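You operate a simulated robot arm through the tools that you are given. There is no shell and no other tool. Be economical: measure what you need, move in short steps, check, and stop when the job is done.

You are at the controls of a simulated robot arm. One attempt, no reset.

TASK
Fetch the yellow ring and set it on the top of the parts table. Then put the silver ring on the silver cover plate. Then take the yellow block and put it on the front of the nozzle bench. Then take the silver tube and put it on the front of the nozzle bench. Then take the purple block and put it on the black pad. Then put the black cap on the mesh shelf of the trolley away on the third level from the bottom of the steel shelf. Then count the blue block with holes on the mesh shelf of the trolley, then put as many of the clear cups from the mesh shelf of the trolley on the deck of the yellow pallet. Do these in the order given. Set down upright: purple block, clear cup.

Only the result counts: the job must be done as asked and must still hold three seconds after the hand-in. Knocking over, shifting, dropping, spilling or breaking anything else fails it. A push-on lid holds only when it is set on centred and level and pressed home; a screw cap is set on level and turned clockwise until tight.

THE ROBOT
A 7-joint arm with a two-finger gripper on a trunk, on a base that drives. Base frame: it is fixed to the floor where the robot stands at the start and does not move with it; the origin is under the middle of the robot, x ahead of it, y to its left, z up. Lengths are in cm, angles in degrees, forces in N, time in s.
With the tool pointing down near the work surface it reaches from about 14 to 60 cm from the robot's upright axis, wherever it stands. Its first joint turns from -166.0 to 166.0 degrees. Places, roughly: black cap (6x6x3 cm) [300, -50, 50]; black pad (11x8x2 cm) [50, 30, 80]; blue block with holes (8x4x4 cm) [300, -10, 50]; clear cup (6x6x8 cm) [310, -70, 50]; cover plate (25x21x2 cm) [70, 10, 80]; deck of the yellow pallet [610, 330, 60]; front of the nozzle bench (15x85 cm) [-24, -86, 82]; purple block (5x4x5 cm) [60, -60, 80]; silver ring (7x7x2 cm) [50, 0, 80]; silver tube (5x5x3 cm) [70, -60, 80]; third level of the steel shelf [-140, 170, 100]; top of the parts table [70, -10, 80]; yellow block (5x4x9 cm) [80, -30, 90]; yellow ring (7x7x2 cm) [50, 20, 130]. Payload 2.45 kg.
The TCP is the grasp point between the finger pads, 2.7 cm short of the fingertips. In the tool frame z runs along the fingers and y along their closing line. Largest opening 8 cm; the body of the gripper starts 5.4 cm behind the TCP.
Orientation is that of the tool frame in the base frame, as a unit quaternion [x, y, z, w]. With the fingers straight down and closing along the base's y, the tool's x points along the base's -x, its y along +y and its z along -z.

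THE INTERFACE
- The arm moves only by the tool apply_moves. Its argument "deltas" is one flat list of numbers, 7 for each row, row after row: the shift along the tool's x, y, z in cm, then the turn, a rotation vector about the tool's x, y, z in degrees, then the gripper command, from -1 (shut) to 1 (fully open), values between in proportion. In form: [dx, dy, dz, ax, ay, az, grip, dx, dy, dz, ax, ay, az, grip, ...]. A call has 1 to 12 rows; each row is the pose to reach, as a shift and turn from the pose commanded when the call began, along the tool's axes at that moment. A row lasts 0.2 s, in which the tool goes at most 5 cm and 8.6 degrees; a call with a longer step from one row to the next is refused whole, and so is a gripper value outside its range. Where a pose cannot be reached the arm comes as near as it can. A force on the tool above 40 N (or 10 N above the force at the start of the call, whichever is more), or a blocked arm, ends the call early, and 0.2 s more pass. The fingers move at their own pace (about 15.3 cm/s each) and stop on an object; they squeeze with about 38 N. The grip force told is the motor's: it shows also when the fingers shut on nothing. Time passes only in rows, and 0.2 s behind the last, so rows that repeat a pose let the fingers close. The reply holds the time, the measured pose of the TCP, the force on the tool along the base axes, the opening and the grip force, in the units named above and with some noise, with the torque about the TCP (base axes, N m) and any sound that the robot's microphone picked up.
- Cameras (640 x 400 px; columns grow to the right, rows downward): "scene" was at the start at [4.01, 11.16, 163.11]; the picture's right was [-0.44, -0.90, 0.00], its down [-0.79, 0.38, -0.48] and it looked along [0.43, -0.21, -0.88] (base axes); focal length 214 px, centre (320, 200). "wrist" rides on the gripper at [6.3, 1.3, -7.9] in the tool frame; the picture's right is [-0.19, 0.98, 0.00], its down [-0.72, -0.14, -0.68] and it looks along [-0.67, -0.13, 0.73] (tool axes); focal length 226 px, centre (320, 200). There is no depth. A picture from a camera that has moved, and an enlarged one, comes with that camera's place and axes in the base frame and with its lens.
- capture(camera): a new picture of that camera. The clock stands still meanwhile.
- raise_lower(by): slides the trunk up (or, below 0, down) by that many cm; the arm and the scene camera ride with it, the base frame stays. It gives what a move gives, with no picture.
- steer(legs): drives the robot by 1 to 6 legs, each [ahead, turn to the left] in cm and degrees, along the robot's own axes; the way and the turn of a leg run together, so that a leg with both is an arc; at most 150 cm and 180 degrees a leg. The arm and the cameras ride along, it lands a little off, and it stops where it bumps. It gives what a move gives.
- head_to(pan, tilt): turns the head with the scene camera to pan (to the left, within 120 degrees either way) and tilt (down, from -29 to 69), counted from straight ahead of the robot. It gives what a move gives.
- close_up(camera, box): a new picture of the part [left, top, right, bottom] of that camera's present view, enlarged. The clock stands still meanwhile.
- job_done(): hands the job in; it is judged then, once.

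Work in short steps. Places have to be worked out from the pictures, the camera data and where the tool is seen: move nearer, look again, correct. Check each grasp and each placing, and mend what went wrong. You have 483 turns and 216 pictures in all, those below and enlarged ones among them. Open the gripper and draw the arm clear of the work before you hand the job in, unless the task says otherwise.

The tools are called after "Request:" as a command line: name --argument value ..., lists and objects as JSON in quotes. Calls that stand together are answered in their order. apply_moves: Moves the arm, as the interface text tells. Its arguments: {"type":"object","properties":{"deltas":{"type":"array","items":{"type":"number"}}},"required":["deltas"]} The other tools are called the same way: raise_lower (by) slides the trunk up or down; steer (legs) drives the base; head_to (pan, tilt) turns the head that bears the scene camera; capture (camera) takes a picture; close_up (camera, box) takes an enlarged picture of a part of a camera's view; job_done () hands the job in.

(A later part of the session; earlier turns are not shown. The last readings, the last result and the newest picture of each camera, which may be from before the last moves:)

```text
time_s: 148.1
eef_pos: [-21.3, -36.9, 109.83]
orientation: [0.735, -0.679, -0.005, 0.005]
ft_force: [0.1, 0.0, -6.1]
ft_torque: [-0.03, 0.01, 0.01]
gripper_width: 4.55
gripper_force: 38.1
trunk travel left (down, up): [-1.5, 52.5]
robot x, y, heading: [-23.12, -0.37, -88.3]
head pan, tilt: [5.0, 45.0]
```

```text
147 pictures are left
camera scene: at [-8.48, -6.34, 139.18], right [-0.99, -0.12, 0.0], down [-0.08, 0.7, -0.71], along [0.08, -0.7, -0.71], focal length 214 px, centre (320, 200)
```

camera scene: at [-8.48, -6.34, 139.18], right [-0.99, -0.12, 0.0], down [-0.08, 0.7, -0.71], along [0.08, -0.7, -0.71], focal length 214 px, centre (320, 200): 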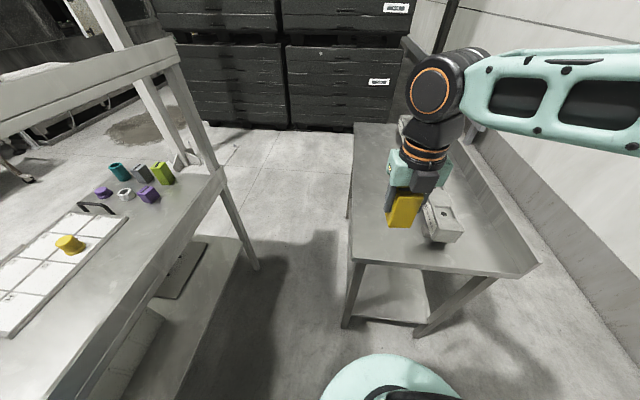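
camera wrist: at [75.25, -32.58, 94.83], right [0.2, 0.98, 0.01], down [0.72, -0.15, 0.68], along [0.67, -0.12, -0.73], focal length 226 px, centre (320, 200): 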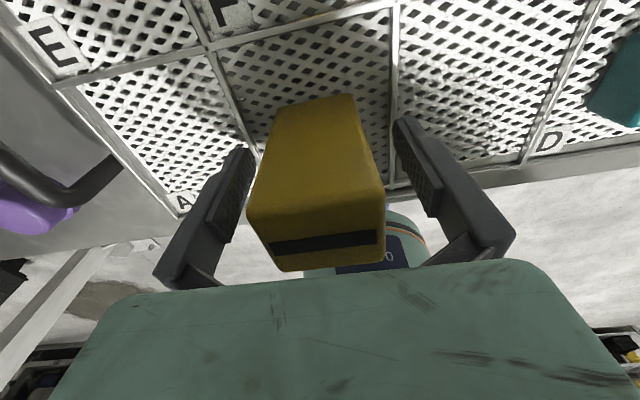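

The bench's front strip (x −31…−16) is free at y≈−57. I extend there and lower partway.

Request:
apply_moves --deltas '[4, 0.7, 1, 0, 0, 0, -1, 8, 1.4, 2, 0, 0, 0, -1, 12, 2.1, 4, 0, 0, 0, -1, 16, 2.7, 6.5, 0, 0, 0, -1, 19.7, 3.3, 10, 0, 0, 0, -1]'

Request:
capture --camera "scene"

Request:
capture --camera "wrist"

```text
refused: row 5 steps farther than a row can; nothing moved
```

```text
146 pictures are left
camera scene: at [-8.48, -6.34, 139.18], right [-0.99, -0.12, 0.0], down [-0.08, 0.7, -0.71], along [0.08, -0.7, -0.71], focal length 214 px, centre (320, 200)
```

scene: 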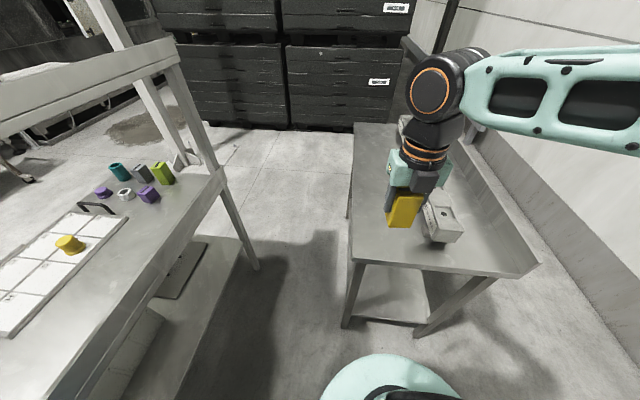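

```text
145 pictures are left
camera wrist: at [-21.95, -43.26, 117.71], right [-0.99, 0.11, 0.01], down [0.09, 0.73, 0.68], along [0.07, 0.68, -0.73], focal length 226 px, centre (320, 200)
```

wrist: 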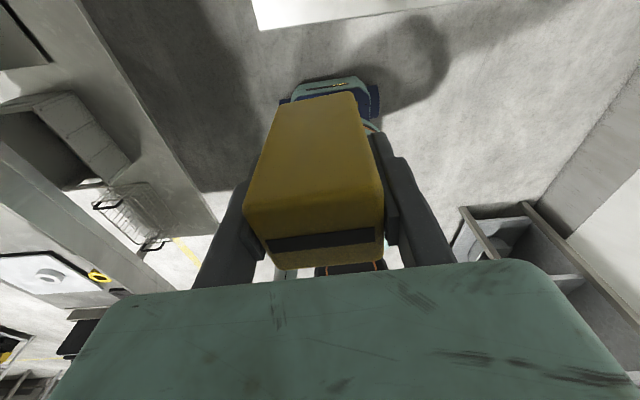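

The last row's step was too long; I send it again with smaller steps.

Request:
apply_moves --deltas '[3.8, 0.7, 1, 0, 0, 0, -1, 7.6, 1.3, 2, 0, 0, 0, -1, 11.4, 2, 4, 0, 0, 0, -1, 14.5, 2.5, 6, 0, 0, 0, -1, 17.2, 2.9, 8, 0, 0, 0, -1, 19.7, 3.3, 10, 0, 0, 0, -1]'

Request:
capture --camera "scene"

Request:
capture --camera "wrist"

```text
time_s: 149.5
eef_pos: [-23.31, -56.73, 99.8]
orientation: [0.735, -0.678, -0.006, 0.006]
ft_force: [-0.5, 0.4, -5.0]
ft_torque: [-0.01, -0.01, -0.01]
gripper_width: 4.55
gripper_force: 38.3
trunk travel left (down, up): [-1.5, 52.5]
robot x, y, heading: [-23.72, -0.52, -88.3]
head pan, tilt: [5.0, 45.0]
```

```text
144 pictures are left
camera scene: at [-8.48, -6.35, 139.18], right [-0.99, -0.12, 0.0], down [-0.08, 0.7, -0.71], along [0.08, -0.7, -0.71], focal length 214 px, centre (320, 200)
```

scene: 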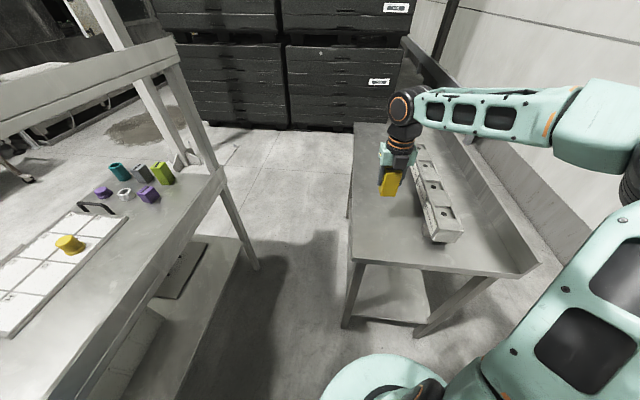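

```text
143 pictures are left
camera wrist: at [-23.92, -63.13, 107.69], right [-0.99, 0.11, 0.02], down [0.09, 0.73, 0.68], along [0.07, 0.68, -0.73], focal length 226 px, centre (320, 200)
```

wrist: 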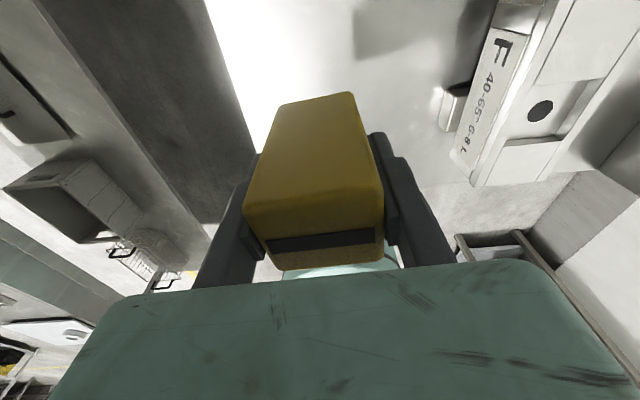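

Good position. I lower toward contact in small steps.

Request:
apply_moves --deltas '[0, 0, 4, 0, 0, 0, -1, 0, 0, 8, 0, 0, 0, -1, 0, 0, 10.5, 0, 0, 0, -1, 0, 0, 11.3, 0, 0, 0, -1]'

Request:
capture --camera "wrist"

```text
time_s: 150.5
eef_pos: [-23.43, -56.7, 88.39]
orientation: [0.734, -0.679, -0.006, 0.005]
ft_force: [-0.1, 0.3, -4.6]
ft_torque: [-0.02, -0.01, -0.01]
gripper_width: 4.55
gripper_force: 38.0
trunk travel left (down, up): [-1.5, 52.5]
robot x, y, heading: [-23.45, -0.76, -88.4]
head pan, tilt: [5.0, 45.0]
```

```text
142 pictures are left
camera wrist: at [-23.91, -63.2, 96.3], right [-0.99, 0.11, 0.01], down [0.09, 0.73, 0.68], along [0.07, 0.68, -0.73], focal length 226 px, centre (320, 200)
```

wrist: 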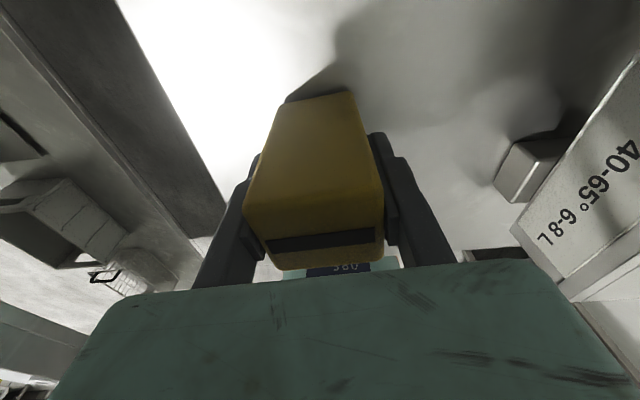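

Request:
apply_moves --deltas '[0, 0, 0.4, 0, 0, 0, -1, 0, 0, 0.8, 0, 0, 0, -1, 0, 0, 1.2, 0, 0, 0, -1]'

```text
time_s: 151.3
eef_pos: [-23.51, -56.73, 87.55]
orientation: [0.735, -0.678, -0.004, 0.007]
ft_force: [-3.0, -0.9, 30.0]
ft_torque: [-0.1, -0.6, -0.02]
gripper_width: 4.55
gripper_force: 38.9
trunk travel left (down, up): [-1.5, 52.5]
robot x, y, heading: [-23.18, -0.53, -88.2]
head pan, tilt: [5.0, 45.0]
```

Block touches the bench. I relieve, open and go straight up.

Request:
apply_moves --deltas '[0, 0, -0.25, 0, 0, 0, -1, 0, 0, -0.25, 0, 0, 0, 0.6, 0, 0, -0.25, 0, 0, 0, 0.6, 0, 0, -4, 0, 0, 0, 0.6, 0, 0, -8.5, 0, 0, 0, 0.6, 0, 0, -13, 0, 0, 0, 0.6, 0, 0, -17, 0, 0, 0, 1]'

Request:
capture --camera "wrist"

Request:
capture --camera "scene"

```text
time_s: 152.9
eef_pos: [-23.2, -56.84, 104.28]
orientation: [0.735, -0.678, -0.006, 0.004]
ft_force: [0.4, 0.0, -0.5]
ft_torque: [-0.03, 0.0, -0.01]
gripper_width: 8.01
gripper_force: 0.1
trunk travel left (down, up): [-1.5, 52.5]
robot x, y, heading: [-23.4, -0.44, -88.5]
head pan, tilt: [5.0, 45.0]
```

```text
141 pictures are left
camera wrist: at [-23.76, -63.29, 112.24], right [-0.99, 0.11, 0.01], down [0.09, 0.73, 0.68], along [0.07, 0.68, -0.73], focal length 226 px, centre (320, 200)
```

wrist: 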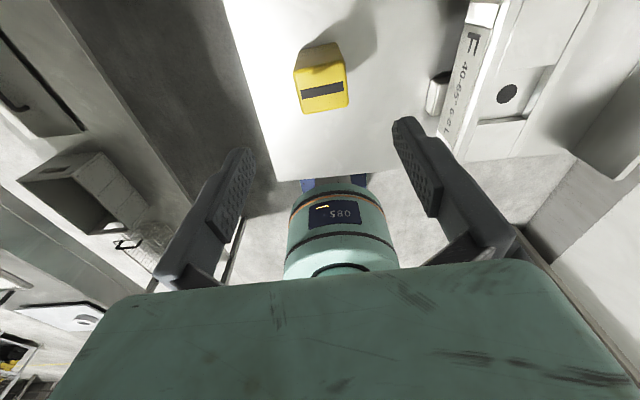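

```text
140 pictures are left
camera scene: at [-8.47, -6.33, 139.18], right [-0.99, -0.12, 0.0], down [-0.08, 0.7, -0.71], along [0.08, -0.7, -0.71], focal length 214 px, centre (320, 200)
```

scene: 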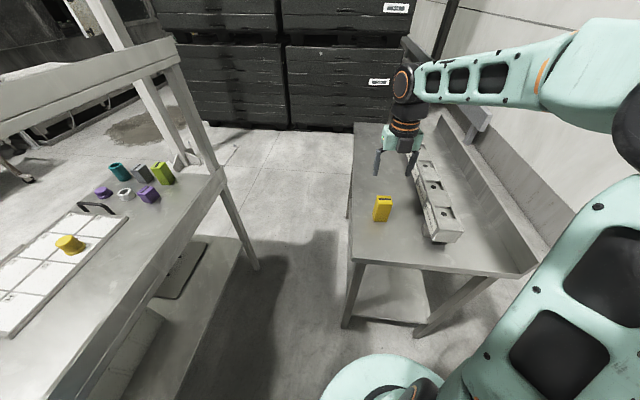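

The yellow block stands on the bench front. Now for the silver tube: I retract and drive back round behind the table.

Request:
apply_moves --deltas '[-4, -0.5, -1, 0, 0, 0, 1, -8, -1, -2, 0, 0, 0, 1, -12, -1.5, -3, 0, 0, 0, 1, -16, -2, -4, 0, 0, 0, 1, -20, -2.5, -5, 0, 0, 0, 1]'

Request:
steer --legs '[[-112, 0], [0, 88.5], [150, 0], [9, 0]]'

```text
time_s: 154.1
eef_pos: [-22.38, -36.89, 109.29]
orientation: [0.735, -0.679, -0.007, 0.005]
ft_force: [0.5, -0.6, -0.3]
ft_torque: [0.03, 0.01, 0.0]
gripper_width: 7.99
gripper_force: 0.0
trunk travel left (down, up): [-1.5, 52.5]
robot x, y, heading: [-23.51, -1.03, -88.2]
head pan, tilt: [5.0, 45.0]
```

```text
time_s: 171.3
eef_pos: [167.77, 105.21, 109.28]
orientation: [1.0, 0.01, -0.001, 0.008]
ft_force: [0.7, -0.1, 0.3]
ft_torque: [-0.02, 0.01, -0.03]
gripper_width: 8.01
gripper_force: 0.1
trunk travel left (down, up): [-1.5, 52.5]
robot x, y, heading: [131.63, 105.92, -1.8]
head pan, tilt: [5.0, 45.0]
```

Request:
steer --legs '[[0, -88], [150, 0], [13, 0], [0, -90]]'

Request:
capture --camera "scene"

```text
time_s: 187.4
eef_pos: [95.5, -57.72, 109.33]
orientation: [-0.029, 1.0, 0.008, 0.0]
ft_force: [0.0, 0.0, 0.0]
ft_torque: [0.0, 0.0, -0.02]
gripper_width: 8.02
gripper_force: 0.1
trunk travel left (down, up): [-1.5, 52.5]
robot x, y, heading: [132.05, -57.53, -179.5]
head pan, tilt: [5.0, 45.0]
```

```text
139 pictures are left
camera scene: at [125.9, -72.08, 139.18], right [-0.09, 1.0, 0.0], down [0.7, 0.07, -0.71], along [-0.7, -0.07, -0.71], focal length 214 px, centre (320, 200)
```

scene: 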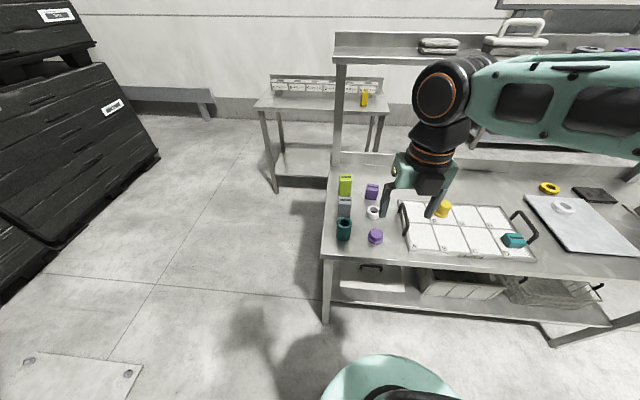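

Silver tube ≈ (74, −58). I drive 8 cm closer and move the tool over it.

Request:
steer --legs '[[8, 0]]'

Request:
apply_moves --deltas '[3.5, -0.1, 3, 0, 0, 0, 1, 7, -0.3, 6, 0, 0, 0, 1, 10, -0.5, 9, 0, 0, 0, 1]'

Request:
capture --camera "wrist"

Request:
close_up --camera "scene" --box '[310, 150, 470, 270]'

```text
time_s: 188.5
eef_pos: [87.35, -57.61, 109.45]
orientation: [-0.029, 1.0, 0.008, 0.001]
ft_force: [-0.5, 0.1, 0.1]
ft_torque: [-0.05, -0.02, -0.03]
gripper_width: 8.01
gripper_force: 0.0
trunk travel left (down, up): [-1.5, 52.5]
robot x, y, heading: [123.85, -57.59, -179.7]
head pan, tilt: [5.0, 45.0]
```

```text
time_s: 189.3
eef_pos: [77.32, -58.58, 100.17]
orientation: [-0.03, 1.0, 0.008, 0.001]
ft_force: [0.0, -0.3, 0.0]
ft_torque: [0.01, 0.05, 0.03]
gripper_width: 8.02
gripper_force: 0.0
trunk travel left (down, up): [-1.5, 52.5]
robot x, y, heading: [123.77, -57.15, -179.7]
head pan, tilt: [5.0, 45.0]
```

```text
138 pictures are left
camera wrist: at [70.89, -57.88, 108.03], right [0.14, 0.99, 0.01], down [0.72, -0.11, 0.68], along [0.68, -0.08, -0.73], focal length 226 px, centre (320, 200)
```

wrist: 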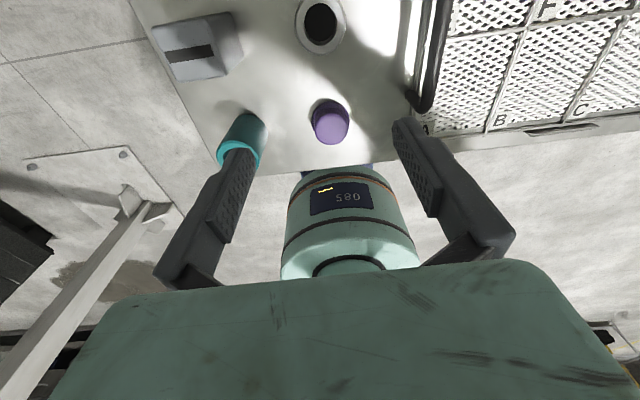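

```text
3.33 times, centred on (390, 210) of scene
camera zoom: at [117.75, -72.12, 139.18], right [-0.09, 1.0, 0.0], down [0.7, 0.07, -0.71], along [-0.7, -0.07, -0.71], focal length 715 px, centre (87, 167)
```

zoom: 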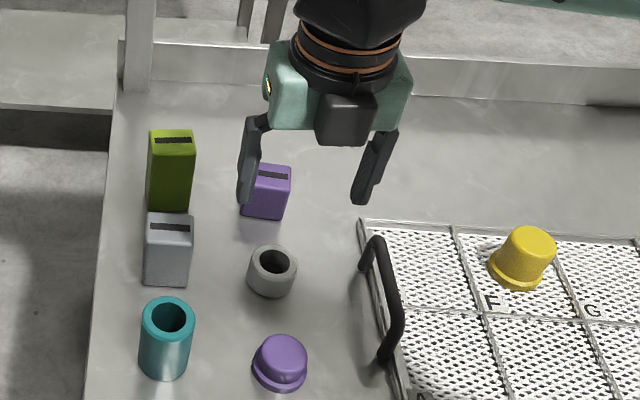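

Tube centre ≈ (73.1, −57.75). I go above it at z≈92 and look.

Request:
apply_moves --deltas '[2, 0.5, 2, 0, 0, 0, 1, 4, 1.1, 4.5, 0, 0, 0, 1, 4, 1.1, 8, 0, 0, 0, 1]'

Request:
capture --camera "wrist"

Request:
close_up --camera "scene" --box '[310, 150, 470, 270]'

```text
time_s: 190.1
eef_pos: [73.31, -57.51, 92.35]
orientation: [-0.029, 1.0, 0.008, 0.001]
ft_force: [-1.1, -0.5, 0.2]
ft_torque: [0.01, 0.0, 0.0]
gripper_width: 7.98
gripper_force: 0.1
trunk travel left (down, up): [-1.5, 52.5]
robot x, y, heading: [124.0, -57.25, -179.6]
head pan, tilt: [5.0, 45.0]
```

```text
136 pictures are left
camera wrist: at [66.87, -56.86, 100.18], right [0.14, 0.99, 0.02], down [0.72, -0.11, 0.68], along [0.68, -0.08, -0.73], focal length 226 px, centre (320, 200)
```

wrist: 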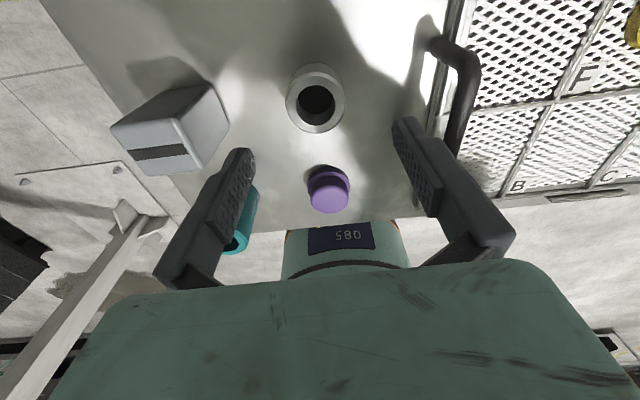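

```text
3.33 times, centred on (390, 210) of scene
camera zoom: at [117.72, -72.11, 139.18], right [-0.09, 1.0, 0.0], down [0.7, 0.07, -0.71], along [-0.7, -0.07, -0.71], focal length 715 px, centre (87, 167)
```

zoom: 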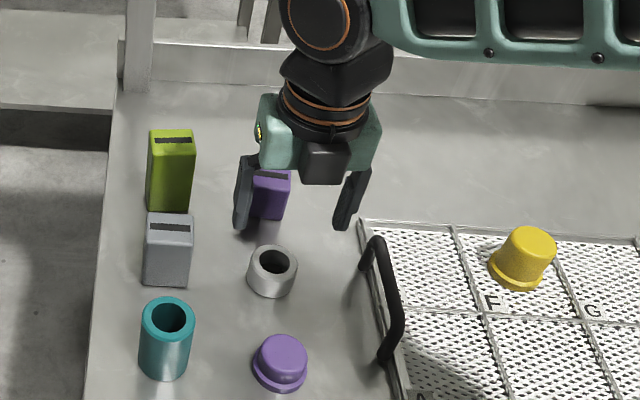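

Aligned within 0.3 cm. I descend around the tube and close.

Request:
apply_moves --deltas '[0.2, -0.2, 4, 0, 0, 0, 1, 0.2, -0.2, 7.5, 0, 0, 0, 1, 0.2, -0.2, 8.8, 0, 0, 0, 1, 0.2, -0.2, 8.8, 0, 0, 0, -1, 0.2, -0.2, 8.8, 0, 0, 0, -1, 0.2, -0.2, 8.8, 0, 0, 0, -1]'

Request:
capture --camera "wrist"

```text
time_s: 191.5
eef_pos: [73.08, -57.67, 83.53]
orientation: [-0.028, 1.0, 0.007, 0.002]
ft_force: [0.1, -0.5, 0.2]
ft_torque: [-0.01, 0.02, 0.01]
gripper_width: 4.51
gripper_force: 38.4
trunk travel left (down, up): [-1.5, 52.5]
robot x, y, heading: [123.74, -57.12, -179.7]
head pan, tilt: [5.0, 45.0]
```

```text
134 pictures are left
camera wrist: at [66.73, -56.96, 91.35], right [0.14, 0.99, 0.02], down [0.72, -0.11, 0.68], along [0.68, -0.08, -0.73], focal length 226 px, centre (320, 200)
```

wrist: 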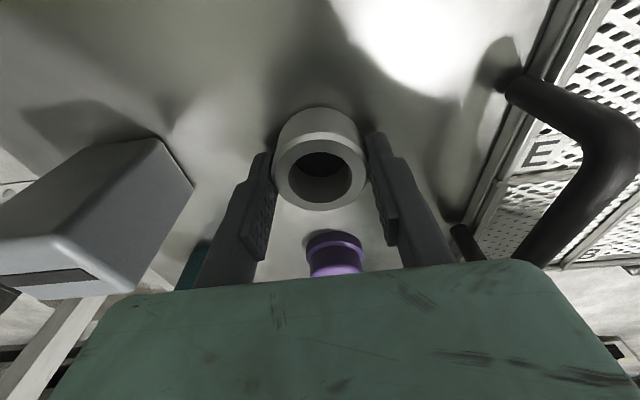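

Gripped at 4.5 cm. I lift and retract, then drive the same way round to the bench.

Request:
apply_moves --deltas '[0, 0, -3, 0, 0, 0, -1, 0, 0, -7.5, 0, 0, 0, -1, 0, 0, -12, 0, 0, 0, -1, 0, 0, -16.5, 0, 0, 0, -1, 0, 0, -21, 0, 0, 0, -1, -4.5, 0, -23, 0, 0, 0, -1, -9, 0, -25, 0, 0, 0, -1, -13.5, 0, -26, 0, 0, 0, -1]'

Request:
steer --legs '[[-8, 0], [0, -90], [150, 0], [15, 0], [0, 90]]'

Request:
capture --camera "wrist"

```text
time_s: 193.3
eef_pos: [86.64, -57.43, 109.53]
orientation: [-0.03, 1.0, 0.009, 0.001]
ft_force: [-0.4, -0.9, -1.7]
ft_torque: [0.11, -0.04, 0.0]
gripper_width: 4.49
gripper_force: 38.5
trunk travel left (down, up): [-1.5, 52.5]
robot x, y, heading: [123.94, -57.31, -179.6]
head pan, tilt: [5.0, 45.0]
```

```text
time_s: 210.0
eef_pos: [95.19, 106.26, 109.48]
orientation: [-0.019, 1.0, 0.008, 0.0]
ft_force: [-0.2, 0.1, -1.5]
ft_torque: [0.0, -0.01, -0.02]
gripper_width: 4.52
gripper_force: 37.9
trunk travel left (down, up): [-1.5, 52.5]
robot x, y, heading: [132.32, 104.73, 179.1]
head pan, tilt: [5.0, 45.0]
```

```text
133 pictures are left
camera wrist: at [88.82, 107.0, 117.51], right [0.16, 0.99, 0.01], down [0.72, -0.13, 0.68], along [0.67, -0.1, -0.73], focal length 226 px, centre (320, 200)
```

wrist: 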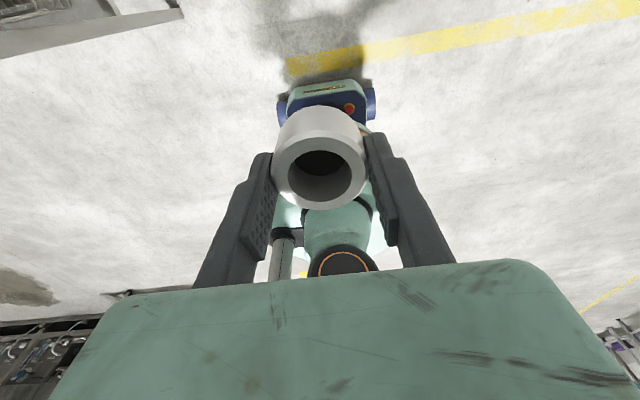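

Request:
steer --legs '[[150, 0], [6, 0], [0, 91], [106, 0]]'

Request:
capture --camera "scene"

```text
time_s: 227.1
eef_pos: [-19.83, -36.94, 109.62]
orientation: [0.735, -0.678, -0.006, 0.005]
ft_force: [0.5, 0.1, -1.4]
ft_torque: [-0.04, 0.0, 0.0]
gripper_width: 4.48
gripper_force: 37.9
trunk travel left (down, up): [-1.5, 52.5]
robot x, y, heading: [-20.52, 0.22, -88.4]
head pan, tilt: [5.0, 45.0]
```

```text
132 pictures are left
camera scene: at [-5.4, -5.61, 139.18], right [-0.99, -0.12, 0.0], down [-0.08, 0.7, -0.71], along [0.08, -0.7, -0.71], focal length 214 px, centre (320, 200)
```

scene: 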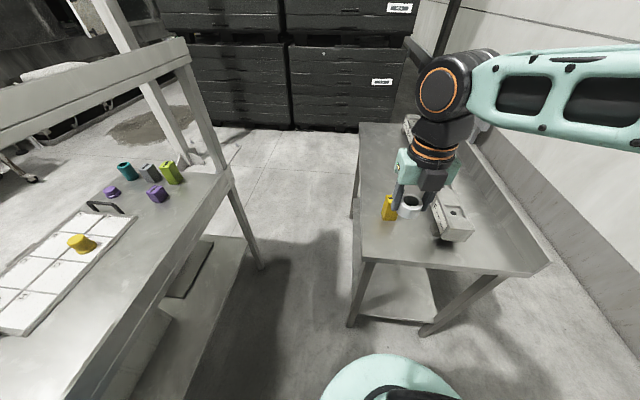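

I'll put the tube beyond the block at about (−23.5, −67). I drive 11 cm closer and extend above the block's height.

Request:
steer --legs '[[11, 0]]'

Request:
apply_moves --deltas '[4, 0.6, 0, 0, 0, 0, -1, 8, 1.2, 0, 0, 0, 0, -1, 12, 1.8, 0, 0, 0, 0, -1, 16, 2.4, 0, 0, 0, 0, -1, 19, 2.8, 0, 0, 0, 0, -1, 19, 2.8, 4.5, 0, 0, 0, -1, 19, 2.8, 9, 0, 0, 0, -1]'

Request:
capture --camera "scene"

Request:
capture --camera "wrist"

```text
time_s: 228.3
eef_pos: [-19.59, -47.79, 109.57]
orientation: [0.735, -0.678, -0.005, 0.005]
ft_force: [0.7, -0.5, -1.2]
ft_torque: [0.0, -0.01, -0.01]
gripper_width: 4.51
gripper_force: 38.1
trunk travel left (down, up): [-1.5, 52.5]
robot x, y, heading: [-19.92, -11.15, -88.3]
head pan, tilt: [5.0, 45.0]
```

```text
time_s: 229.9
eef_pos: [-20.76, -66.97, 100.47]
orientation: [0.736, -0.677, -0.005, 0.005]
ft_force: [-1.1, 0.4, -1.2]
ft_torque: [0.0, -0.01, -0.03]
gripper_width: 4.47
gripper_force: 38.2
trunk travel left (down, up): [-1.5, 52.5]
robot x, y, heading: [-20.24, -10.85, -88.4]
head pan, tilt: [5.0, 45.0]
```

```text
131 pictures are left
camera scene: at [-5.08, -16.57, 139.18], right [-0.99, -0.11, 0.0], down [-0.08, 0.7, -0.71], along [0.08, -0.7, -0.71], focal length 214 px, centre (320, 200)
```

scene: 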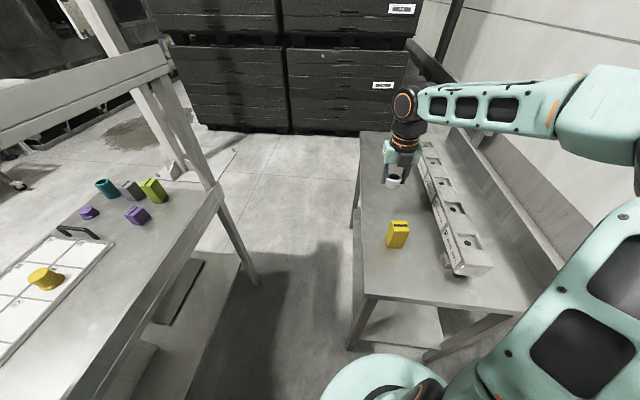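

```text
130 pictures are left
camera wrist: at [-21.4, -73.41, 108.37], right [-0.99, 0.11, 0.01], down [0.09, 0.73, 0.68], along [0.07, 0.68, -0.73], focal length 226 px, centre (320, 200)
```

wrist: 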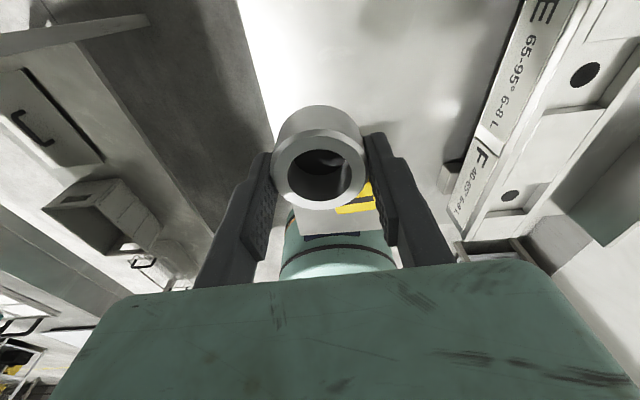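

I shift 2.4 cm inward and lower.

Request:
apply_moves --deltas '[0, 2.4, 2, 0, 0, 0, -1, 0, 2.4, 6.5, 0, 0, 0, -1, 0, 2.4, 11, 0, 0, 0, -1, 0, 2.4, 13.8, 0, 0, 0, -1]'

Request:
apply_moves --deltas '[0, 0, 0.4, 0, 0, 0, -1, 0, 0, 0.8, 0, 0, 0, -1]'

```text
time_s: 230.9
eef_pos: [-23.47, -67.06, 86.64]
orientation: [0.735, -0.678, -0.006, 0.004]
ft_force: [-0.8, 0.2, -1.5]
ft_torque: [0.03, 0.01, -0.02]
gripper_width: 4.48
gripper_force: 37.9
trunk travel left (down, up): [-1.5, 52.5]
robot x, y, heading: [-19.83, -11.03, -88.4]
head pan, tilt: [5.0, 45.0]
```

```text
time_s: 231.5
eef_pos: [-23.5, -67.13, 85.95]
orientation: [0.735, -0.678, -0.005, 0.005]
ft_force: [0.0, -0.2, -0.2]
ft_torque: [0.03, -0.01, 0.02]
gripper_width: 4.48
gripper_force: 37.9
trunk travel left (down, up): [-1.5, 52.5]
robot x, y, heading: [-19.9, -10.79, -88.2]
head pan, tilt: [5.0, 45.0]
```

Request:
apply_moves --deltas '[0, 0, 0.3, 0, 0, 0, -1, 0, 0, 0.6, 0, 0, 0, -1, 0, 0, 0.9, 0, 0, 0, -1]'

```text
time_s: 232.3
eef_pos: [-23.61, -67.13, 85.4]
orientation: [0.735, -0.678, -0.006, 0.006]
ft_force: [-5.7, 2.6, 19.3]
ft_torque: [0.23, -0.21, 0.03]
gripper_width: 4.49
gripper_force: 37.7
trunk travel left (down, up): [-1.5, 52.5]
robot x, y, heading: [-20.19, -11.05, -88.4]
head pan, tilt: [5.0, 45.0]
```

Contact. I release and go up.

Request:
apply_moves --deltas '[0, 0, -0.15, 0, 0, 0, -1, 0, 0, -0.15, 0, 0, 0, 0.6, 0, 0, -0.15, 0, 0, 0, 0.6, 0, 0, -4, 0, 0, 0, 0.6, 0, 0, -8.5, 0, 0, 0, 0.6, 0, 0, -13, 0, 0, 0, 0.6, 0, 0, -17.5, 0, 0, 0, 1, 0, 0, -22, 0, 0, 0, 1]'

Request:
capture --camera "scene"

```text
time_s: 234.1
eef_pos: [-23.07, -67.05, 107.24]
orientation: [0.735, -0.678, -0.005, 0.004]
ft_force: [0.0, 0.8, 0.0]
ft_torque: [-0.02, 0.05, 0.02]
gripper_width: 8.02
gripper_force: 0.1
trunk travel left (down, up): [-1.5, 52.5]
robot x, y, heading: [-19.99, -10.65, -88.4]
head pan, tilt: [5.0, 45.0]
```

```text
129 pictures are left
camera scene: at [-5.09, -16.58, 139.18], right [-0.99, -0.11, 0.0], down [-0.08, 0.7, -0.71], along [0.08, -0.7, -0.71], focal length 214 px, centre (320, 200)
```

scene: 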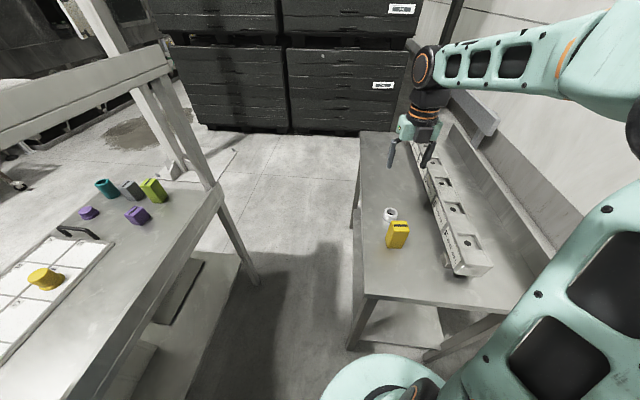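

The tube stands on the bench front beside the block. Next the purple block; I retract and drive back behind the table.

Request:
apply_moves --deltas '[-4, 0, -0.5, 0, 0, 0, 1, -8, 0, -1, 0, 0, 0, 1, -12, 0, -1.5, 0, 0, 0, 1, -16, 0, -2, 0, 0, 0, 1, -20, 0, -2.5, 0, 0, 0, 1]'

Request:
steer --legs '[[-118, 0], [0, 88.4], [143, 0], [0, -90]]'

```text
time_s: 235.3
eef_pos: [-24.72, -47.29, 109.58]
orientation: [0.735, -0.678, -0.006, 0.006]
ft_force: [-0.6, 0.5, -0.2]
ft_torque: [0.0, -0.05, -0.01]
gripper_width: 8.0
gripper_force: 0.0
trunk travel left (down, up): [-1.5, 52.5]
robot x, y, heading: [-19.85, -10.85, -88.4]
head pan, tilt: [5.0, 45.0]
```

```text
time_s: 255.8
eef_pos: [115.28, 76.54, 109.5]
orientation: [0.747, -0.665, -0.006, 0.005]
ft_force: [0.3, 0.1, 0.2]
ft_torque: [0.01, 0.02, -0.03]
gripper_width: 7.99
gripper_force: 0.1
trunk travel left (down, up): [-1.5, 52.5]
robot x, y, heading: [118.71, 113.33, -86.5]
head pan, tilt: [5.0, 45.0]
```

Request:
steer --legs '[[0, -3.5], [150, 0], [20, 0], [0, -90]]'

Request:
capture --camera "scene"

```text
time_s: 268.8
eef_pos: [83.13, -53.41, 109.6]
orientation: [-0.04, 0.999, 0.008, 0.001]
ft_force: [-0.2, 0.4, 0.4]
ft_torque: [-0.03, 0.03, 0.01]
gripper_width: 8.01
gripper_force: 0.0
trunk travel left (down, up): [-1.5, 52.5]
robot x, y, heading: [119.46, -57.71, -178.2]
head pan, tilt: [5.0, 45.0]
```

```text
128 pictures are left
camera scene: at [114.03, -72.83, 139.18], right [-0.11, 0.99, 0.0], down [0.7, 0.08, -0.71], along [-0.7, -0.08, -0.71], focal length 214 px, centre (320, 200)
```

scene: 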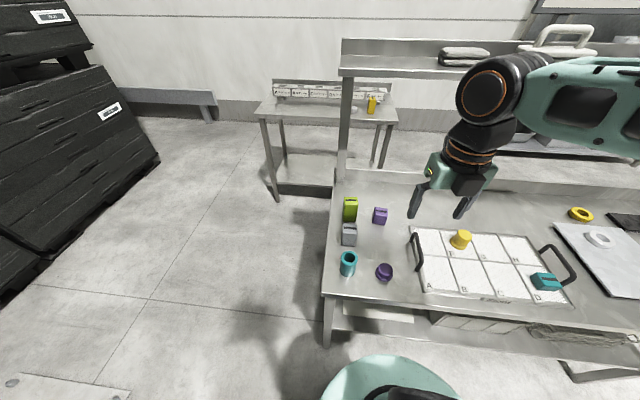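

Purple block ≈ (63.6, −57.8). I move above it.

Request:
apply_moves --deltas '[3.6, -0.6, 2.4, 0, 0, 0, 1, 7.2, -1.2, 4.8, 0, 0, 0, 1, 10.8, -1.8, 7.3, 0, 0, 0, 1, 14.3, -2.4, 9.8, 0, 0, 0, 1, 17.7, -3, 12.6, 0, 0, 0, 1]'

Request:
capture --camera "wrist"

Request:
close_up --camera "scene" --box '[310, 130, 490, 280]'

```text
time_s: 270.0
eef_pos: [65.8, -57.71, 96.8]
orientation: [-0.04, 0.999, 0.008, 0.002]
ft_force: [1.1, 0.0, 0.2]
ft_torque: [0.02, 0.02, -0.03]
gripper_width: 8.04
gripper_force: 0.1
trunk travel left (down, up): [-1.5, 52.5]
robot x, y, heading: [119.44, -58.07, -178.5]
head pan, tilt: [5.0, 45.0]
```

```text
127 pictures are left
camera wrist: at [59.39, -57.14, 104.75], right [0.11, 0.99, 0.01], down [0.73, -0.09, 0.68], along [0.68, -0.07, -0.73], focal length 226 px, centre (320, 200)
```

wrist: 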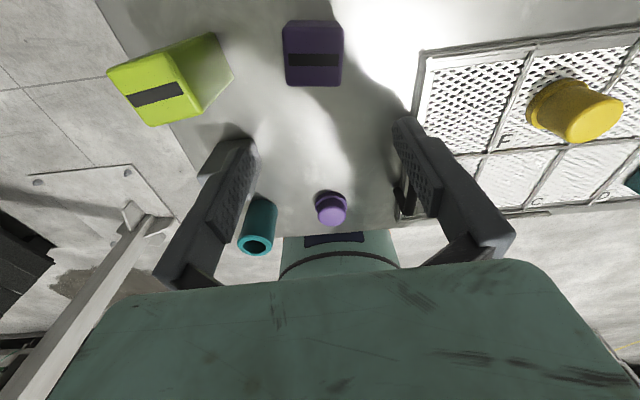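

```text
2.67 times, centred on (400, 205) of scene
camera zoom: at [114.06, -72.82, 139.18], right [-0.11, 0.99, 0.0], down [0.7, 0.08, -0.71], along [-0.7, -0.08, -0.71], focal length 572 px, centre (107, 187)
```

zoom: 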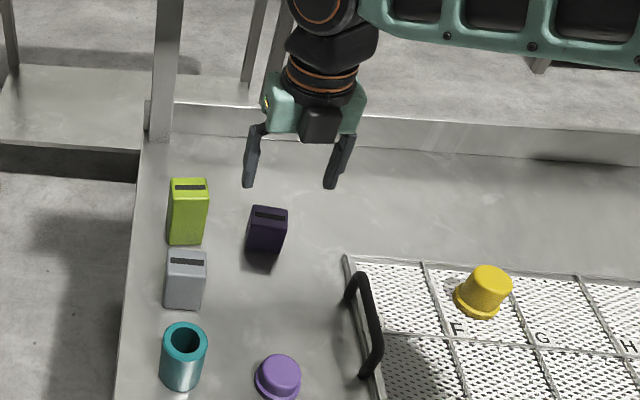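

Purple block top centre ≈ (63.6, −57.95). I align and descend to z≈84, then close.

Request:
apply_moves --deltas '[1, 0, 3, 0, 0, 2.3, 1, 2, -0.1, 6, 0, 0, 4.6, 1, 2, -0.1, 9.5, 0, 0, 4.6, 1]'

Request:
capture --camera "wrist"

```text
time_s: 270.8
eef_pos: [63.79, -57.77, 87.2]
orientation: [0.0, 1.0, 0.008, 0.0]
ft_force: [0.0, 0.6, -0.1]
ft_torque: [-0.01, 0.01, -0.03]
gripper_width: 8.01
gripper_force: 0.0
trunk travel left (down, up): [-1.5, 52.5]
robot x, y, heading: [119.61, -57.88, -178.4]
head pan, tilt: [5.0, 45.0]
```

```text
125 pictures are left
camera wrist: at [57.48, -56.68, 95.07], right [0.19, 0.98, 0.02], down [0.72, -0.15, 0.68], along [0.67, -0.12, -0.73], focal length 226 px, centre (320, 200)
```

wrist: 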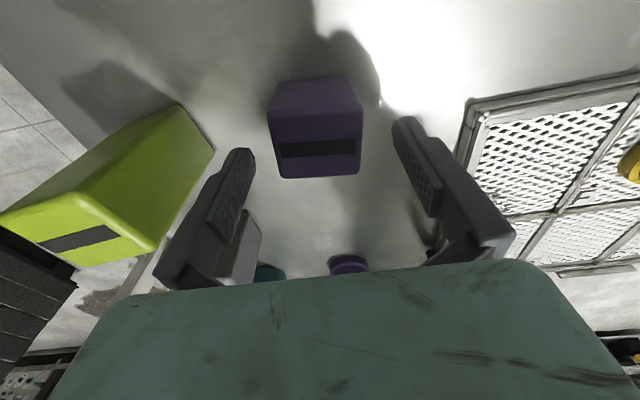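

Request:
apply_moves --deltas '[0.6, -0.05, 1.5, 0, 0, 0, 1, 0.6, -0.05, 3.2, 0, 0, 0, 1, 0.6, -0.05, 3.2, 0, 0, 0, -1, 0.6, -0.05, 3.2, 0, 0, 0, -1, 0.6, -0.05, 3.2, 0, 0, 0, -1, 0.6, 0, 1.5, 0, 0, 0, -1, 0.6, 0, -3, 0, 0, 0, -1, 0.6, 0, -7.5, 0, 0, 0, -1, 0.6, 0, -12, 0, 0, 0, -1]'

Request:
capture --camera "wrist"

```text
time_s: 272.8
eef_pos: [63.23, -57.91, 99.36]
orientation: [-0.001, 1.0, 0.008, 0.002]
ft_force: [-0.6, -0.3, -2.7]
ft_torque: [0.01, 0.04, -0.04]
gripper_width: 4.58
gripper_force: 38.0
trunk travel left (down, up): [-1.5, 52.5]
robot x, y, heading: [119.73, -58.12, -178.5]
head pan, tilt: [5.0, 45.0]
```

```text
124 pictures are left
camera wrist: at [56.92, -56.76, 107.24], right [0.19, 0.98, 0.02], down [0.72, -0.15, 0.68], along [0.67, -0.12, -0.73], focal length 226 px, centre (320, 200)
```

wrist: 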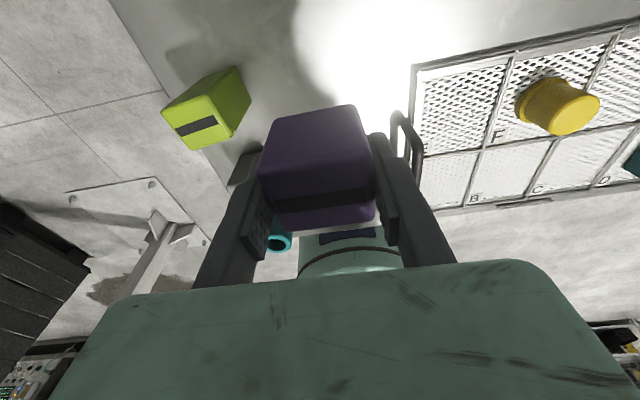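

The purple block is held upright. I retract and drive along the rear to face the black pad (y≈29).

Request:
apply_moves --deltas '[-4, 0, -2, 0, 0, 0, -1, -8, 0, -4, 0, 0, 0, -1, -12, 0, -6, 0, 0, 0, -1, -16, 0, -8, 0, 0, 0, -1, -20, 0, -10, 0, 0, 0, -1]'

Request:
steer --legs '[[0, -91], [86, 0], [0, 90]]'

Request:
capture --camera "scene"

```text
time_s: 274.0
eef_pos: [83.38, -57.7, 109.38]
orientation: [0.003, 1.0, 0.008, 0.001]
ft_force: [0.9, -0.7, -0.8]
ft_torque: [0.01, 0.05, 0.0]
gripper_width: 4.55
gripper_force: 37.8
trunk travel left (down, up): [-1.5, 52.5]
robot x, y, heading: [119.5, -57.95, -178.2]
head pan, tilt: [5.0, 45.0]
```

```text
time_s: 286.4
eef_pos: [84.19, 28.24, 109.43]
orientation: [0.023, 1.0, 0.008, 0.001]
ft_force: [-0.6, 0.1, -2.2]
ft_torque: [-0.01, 0.01, -0.02]
gripper_width: 4.53
gripper_force: 38.2
trunk travel left (down, up): [-1.5, 52.5]
robot x, y, heading: [120.83, 26.35, 179.2]
head pan, tilt: [5.0, 45.0]
```

```text
123 pictures are left
camera scene: at [114.35, 11.97, 139.18], right [-0.07, 1.0, 0.0], down [0.71, 0.05, -0.71], along [-0.71, -0.05, -0.71], focal length 214 px, centre (320, 200)
```

scene: 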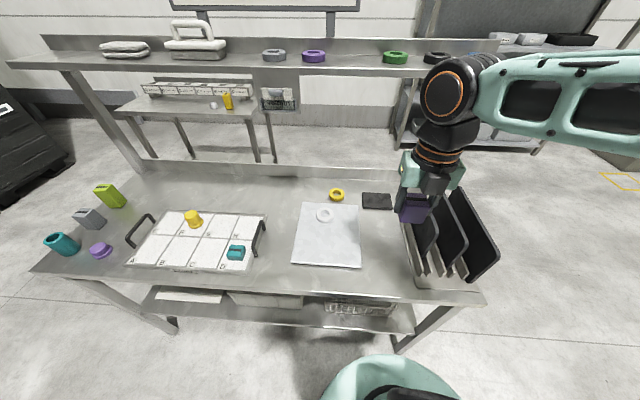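

Pad centre ≈ (55.7, 29.5); the black plates stand at y>36. I drive 9 cm closer and extend over the pad at z≈100.

Request:
steer --legs '[[9, 0]]'

Request:
apply_moves --deltas '[4, 0, 1.6, 0, 0, 0, -1, 8, 0, 3.2, 0, 0, 0, -1, 12, 0, 4.8, 0, 0, 0, -1, 16, 0, 6.6, 0, 0, 0, -1, 19.4, 0, 8.5, 0, 0, 0, -1]'

Request:
capture --camera "scene"

Request:
capture --camera "wrist"

```text
time_s: 287.5
eef_pos: [75.12, 28.4, 109.32]
orientation: [0.024, 1.0, 0.008, 0.001]
ft_force: [0.0, 0.3, -2.0]
ft_torque: [0.04, 0.03, 0.03]
gripper_width: 4.56
gripper_force: 37.9
trunk travel left (down, up): [-1.5, 52.5]
robot x, y, heading: [111.45, 26.83, 178.9]
head pan, tilt: [5.0, 45.0]
```

```text
time_s: 288.9
eef_pos: [58.16, 29.39, 102.2]
orientation: [0.018, 1.0, 0.009, -0.012]
ft_force: [0.0, -0.3, -2.1]
ft_torque: [-0.02, 0.0, 0.02]
gripper_width: 4.55
gripper_force: 38.1
trunk travel left (down, up): [-1.5, 52.5]
robot x, y, heading: [112.16, 27.06, 179.0]
head pan, tilt: [5.0, 45.0]
stopped in row 5: the arm was blocked; the commanded pose is now the measured one
```

```text
122 pictures are left
camera scene: at [108.06, 12.38, 139.34], right [-0.07, 1.0, 0.0], down [0.69, 0.05, -0.72], along [-0.72, -0.05, -0.7], focal length 214 px, centre (320, 200)
```

scene: 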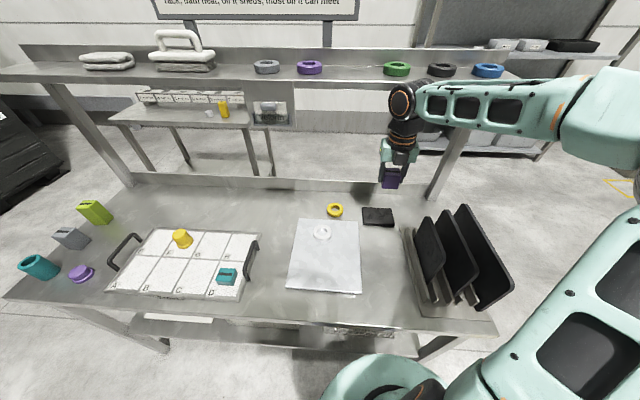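

```text
121 pictures are left
camera wrist: at [52.16, 30.63, 110.27], right [0.23, 0.97, 0.01], down [0.73, -0.18, 0.66], along [0.65, -0.14, -0.75], focal length 226 px, centre (320, 200)
```

wrist: 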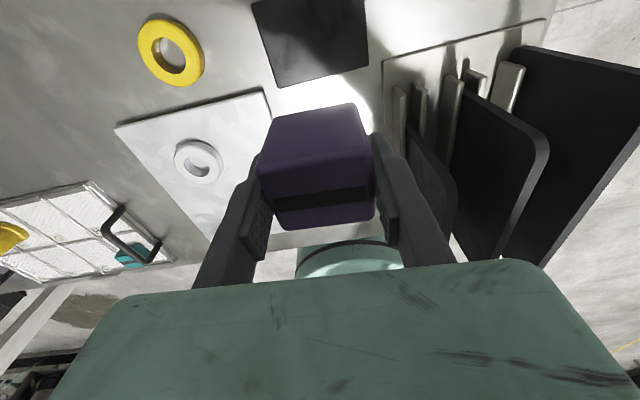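

The wrist met the overshelf's rear lip (z≈123–128); I must come in lower. I back out 8 cm, level the tool, and lower to z≈88 before going in.

Request:
apply_moves --deltas '[-4, 0, 0, 0, -1.6, 0, -1, -8, -0.2, 0, 0, -1.6, 0, -1, -8, -0.2, 4.5, 0, -1.6, 0, -1, -8, -0.2, 9, 0, -1.6, 0, -1, -8, -0.2, 14, 0, -1.6, 0, -1]'

Request:
capture --camera "scene"

Request:
capture --camera "wrist"

```text
time_s: 290.1
eef_pos: [64.49, 28.95, 86.89]
orientation: [0.019, 1.0, 0.01, 0.012]
ft_force: [0.0, -0.7, -1.8]
ft_torque: [-0.03, 0.03, 0.01]
gripper_width: 4.57
gripper_force: 38.3
trunk travel left (down, up): [-1.5, 52.5]
robot x, y, heading: [112.19, 26.79, 178.6]
head pan, tilt: [5.0, 45.0]
```

```text
120 pictures are left
camera scene: at [105.76, 12.15, 139.17], right [-0.07, 1.0, 0.0], down [0.71, 0.05, -0.71], along [-0.71, -0.05, -0.71], focal length 214 px, centre (320, 200)
```

scene: 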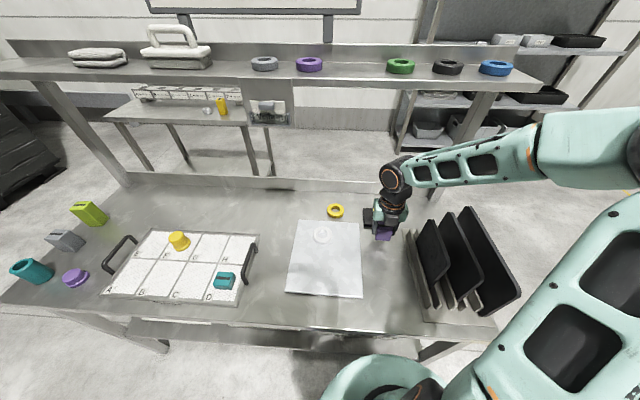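

```text
119 pictures are left
camera wrist: at [57.97, 30.29, 94.68], right [0.23, 0.97, 0.02], down [0.69, -0.18, 0.7], along [0.68, -0.14, -0.72], focal length 226 px, centre (320, 200)
```

wrist: 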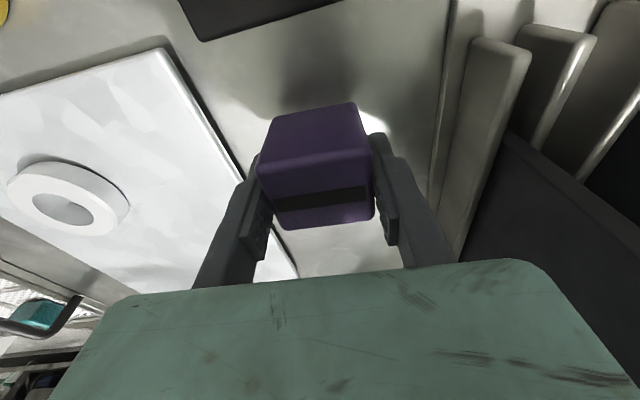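

I correct the small tilt and slide in under the shelf lip over the pad.

Request:
apply_moves --deltas '[2.5, 0, -0.8, 0, 1.1, 0, -1, 5, -0.1, -0.8, 0, 1.1, 0, -1, 7.5, -0.2, -0.8, 0, 1.1, 0, -1, 8.8, -0.2, -0.8, 0, 1.1, 0, -1]'

Request:
capture --camera "scene"

Request:
capture --camera "wrist"

```text
time_s: 291.1
eef_pos: [55.53, 29.13, 87.65]
orientation: [0.019, 1.0, 0.009, 0.003]
ft_force: [-0.1, 1.0, -1.6]
ft_torque: [0.0, 0.02, 0.01]
gripper_width: 4.54
gripper_force: 37.9
trunk travel left (down, up): [-1.5, 52.5]
robot x, y, heading: [112.38, 26.77, 178.8]
head pan, tilt: [5.0, 45.0]
```

```text
118 pictures are left
camera scene: at [105.72, 12.14, 139.18], right [-0.07, 1.0, 0.0], down [0.71, 0.05, -0.71], along [-0.71, -0.05, -0.71], focal length 214 px, centre (320, 200)
```

scene: 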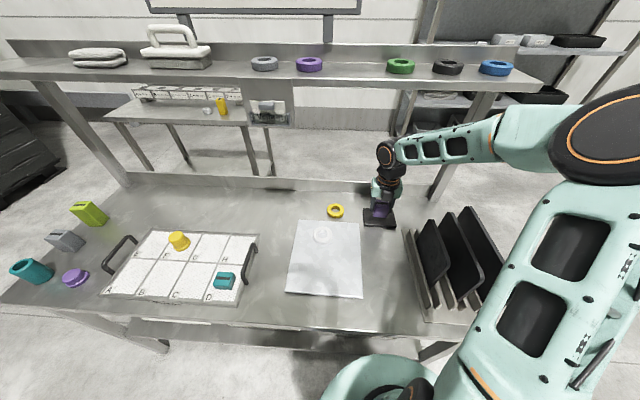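

```text
117 pictures are left
camera wrist: at [49.23, 30.45, 95.45], right [0.23, 0.97, 0.02], down [0.71, -0.18, 0.68], along [0.67, -0.14, -0.73], focal length 226 px, centre (320, 200)
```

wrist: 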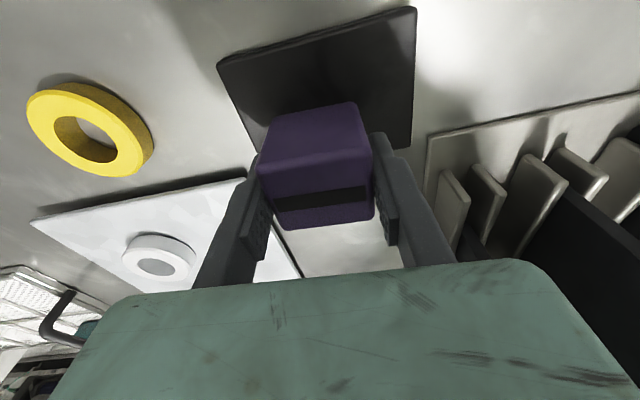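

Pad centre ≈ (54.6, 30). I shift 0.8/0.6 cm to centre the block and lower.

Request:
apply_moves --deltas '[0.4, 0.3, 0, 0, 0, 0, -1, 0.8, 0.6, 0.8, 0, 0, 0, -1, 0.8, 0.6, 1.8, 0, 0, 0, -1, 0.8, 0.6, 2.2, 0, 0, 0, -1]'

Request:
apply_moves --deltas '[0, 0, 0.3, 0, 0, 0, -1, 0, 0, 0.5, 0, 0, 0, -1]'

```text
time_s: 292.1
eef_pos: [54.78, 29.75, 85.35]
orientation: [0.02, 1.0, 0.01, 0.003]
ft_force: [0.0, -0.8, -2.5]
ft_torque: [0.01, 0.0, -0.02]
gripper_width: 4.55
gripper_force: 38.3
trunk travel left (down, up): [-1.5, 52.5]
robot x, y, heading: [112.0, 26.57, 178.8]
head pan, tilt: [5.0, 45.0]
```

```text
time_s: 292.7
eef_pos: [54.86, 29.8, 85.32]
orientation: [0.019, 1.0, 0.01, -0.001]
ft_force: [1.1, 1.0, 30.1]
ft_torque: [-0.62, 0.12, 0.03]
gripper_width: 4.56
gripper_force: 38.2
trunk travel left (down, up): [-1.5, 52.5]
robot x, y, heading: [112.38, 26.95, 178.6]
head pan, tilt: [5.0, 45.0]
```

On the pad. I release, raise 2 cm, and withdraw backward (+x) with open fingers before going up, to stay clear of the shelf.

Request:
apply_moves --deltas '[0, 0, -0.2, 0, 0, 0, 0.3, 0, 0, -0.2, 0, 0, 0, 1, 0, 0, -1, 0, 0, 0, 1, 0, 0, -3, 0, 0, 0, 1, -3, 0, -4, 0, 0, 0, 1, -7, 0, -4, 0, 0, 0, 1, -11, 0, -4, 0, 0, 0, 1, -15, 0, -5, 0, 0, 0, 1]'

Request:
capture --camera "scene"

Request:
capture --camera "wrist"

```text
time_s: 294.5
eef_pos: [69.94, 29.09, 89.88]
orientation: [0.019, 1.0, 0.009, 0.003]
ft_force: [-0.2, 0.5, -0.8]
ft_torque: [0.0, -0.01, -0.01]
gripper_width: 7.97
gripper_force: 0.1
trunk travel left (down, up): [-1.5, 52.5]
robot x, y, heading: [111.79, 26.72, 178.6]
head pan, tilt: [5.0, 45.0]
```

```text
116 pictures are left
camera scene: at [105.72, 12.16, 139.18], right [-0.07, 1.0, 0.0], down [0.71, 0.05, -0.71], along [-0.71, -0.05, -0.71], focal length 214 px, centre (320, 200)
```

scene: 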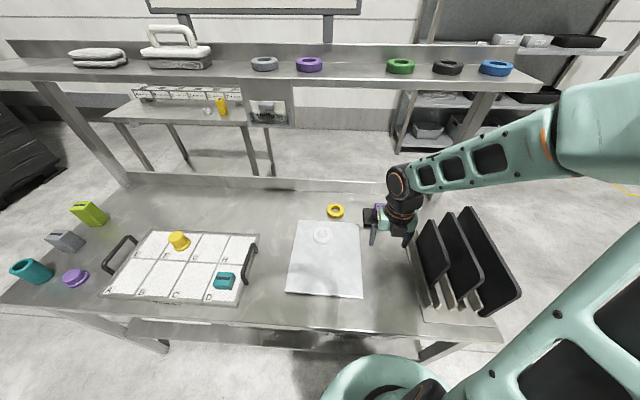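

```text
115 pictures are left
camera wrist: at [63.57, 30.39, 97.81], right [0.23, 0.97, 0.02], down [0.71, -0.18, 0.68], along [0.67, -0.14, -0.73], focal length 226 px, centre (320, 200)
```

wrist: 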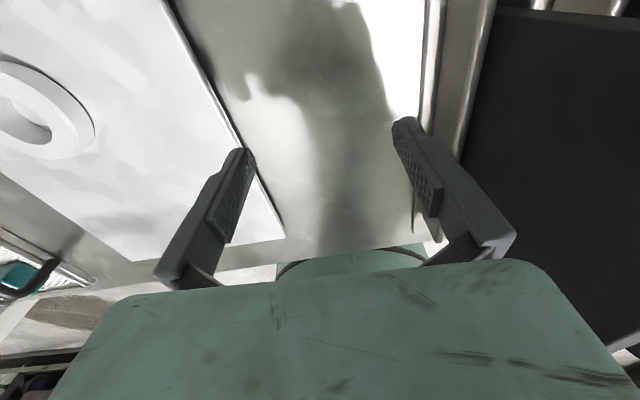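

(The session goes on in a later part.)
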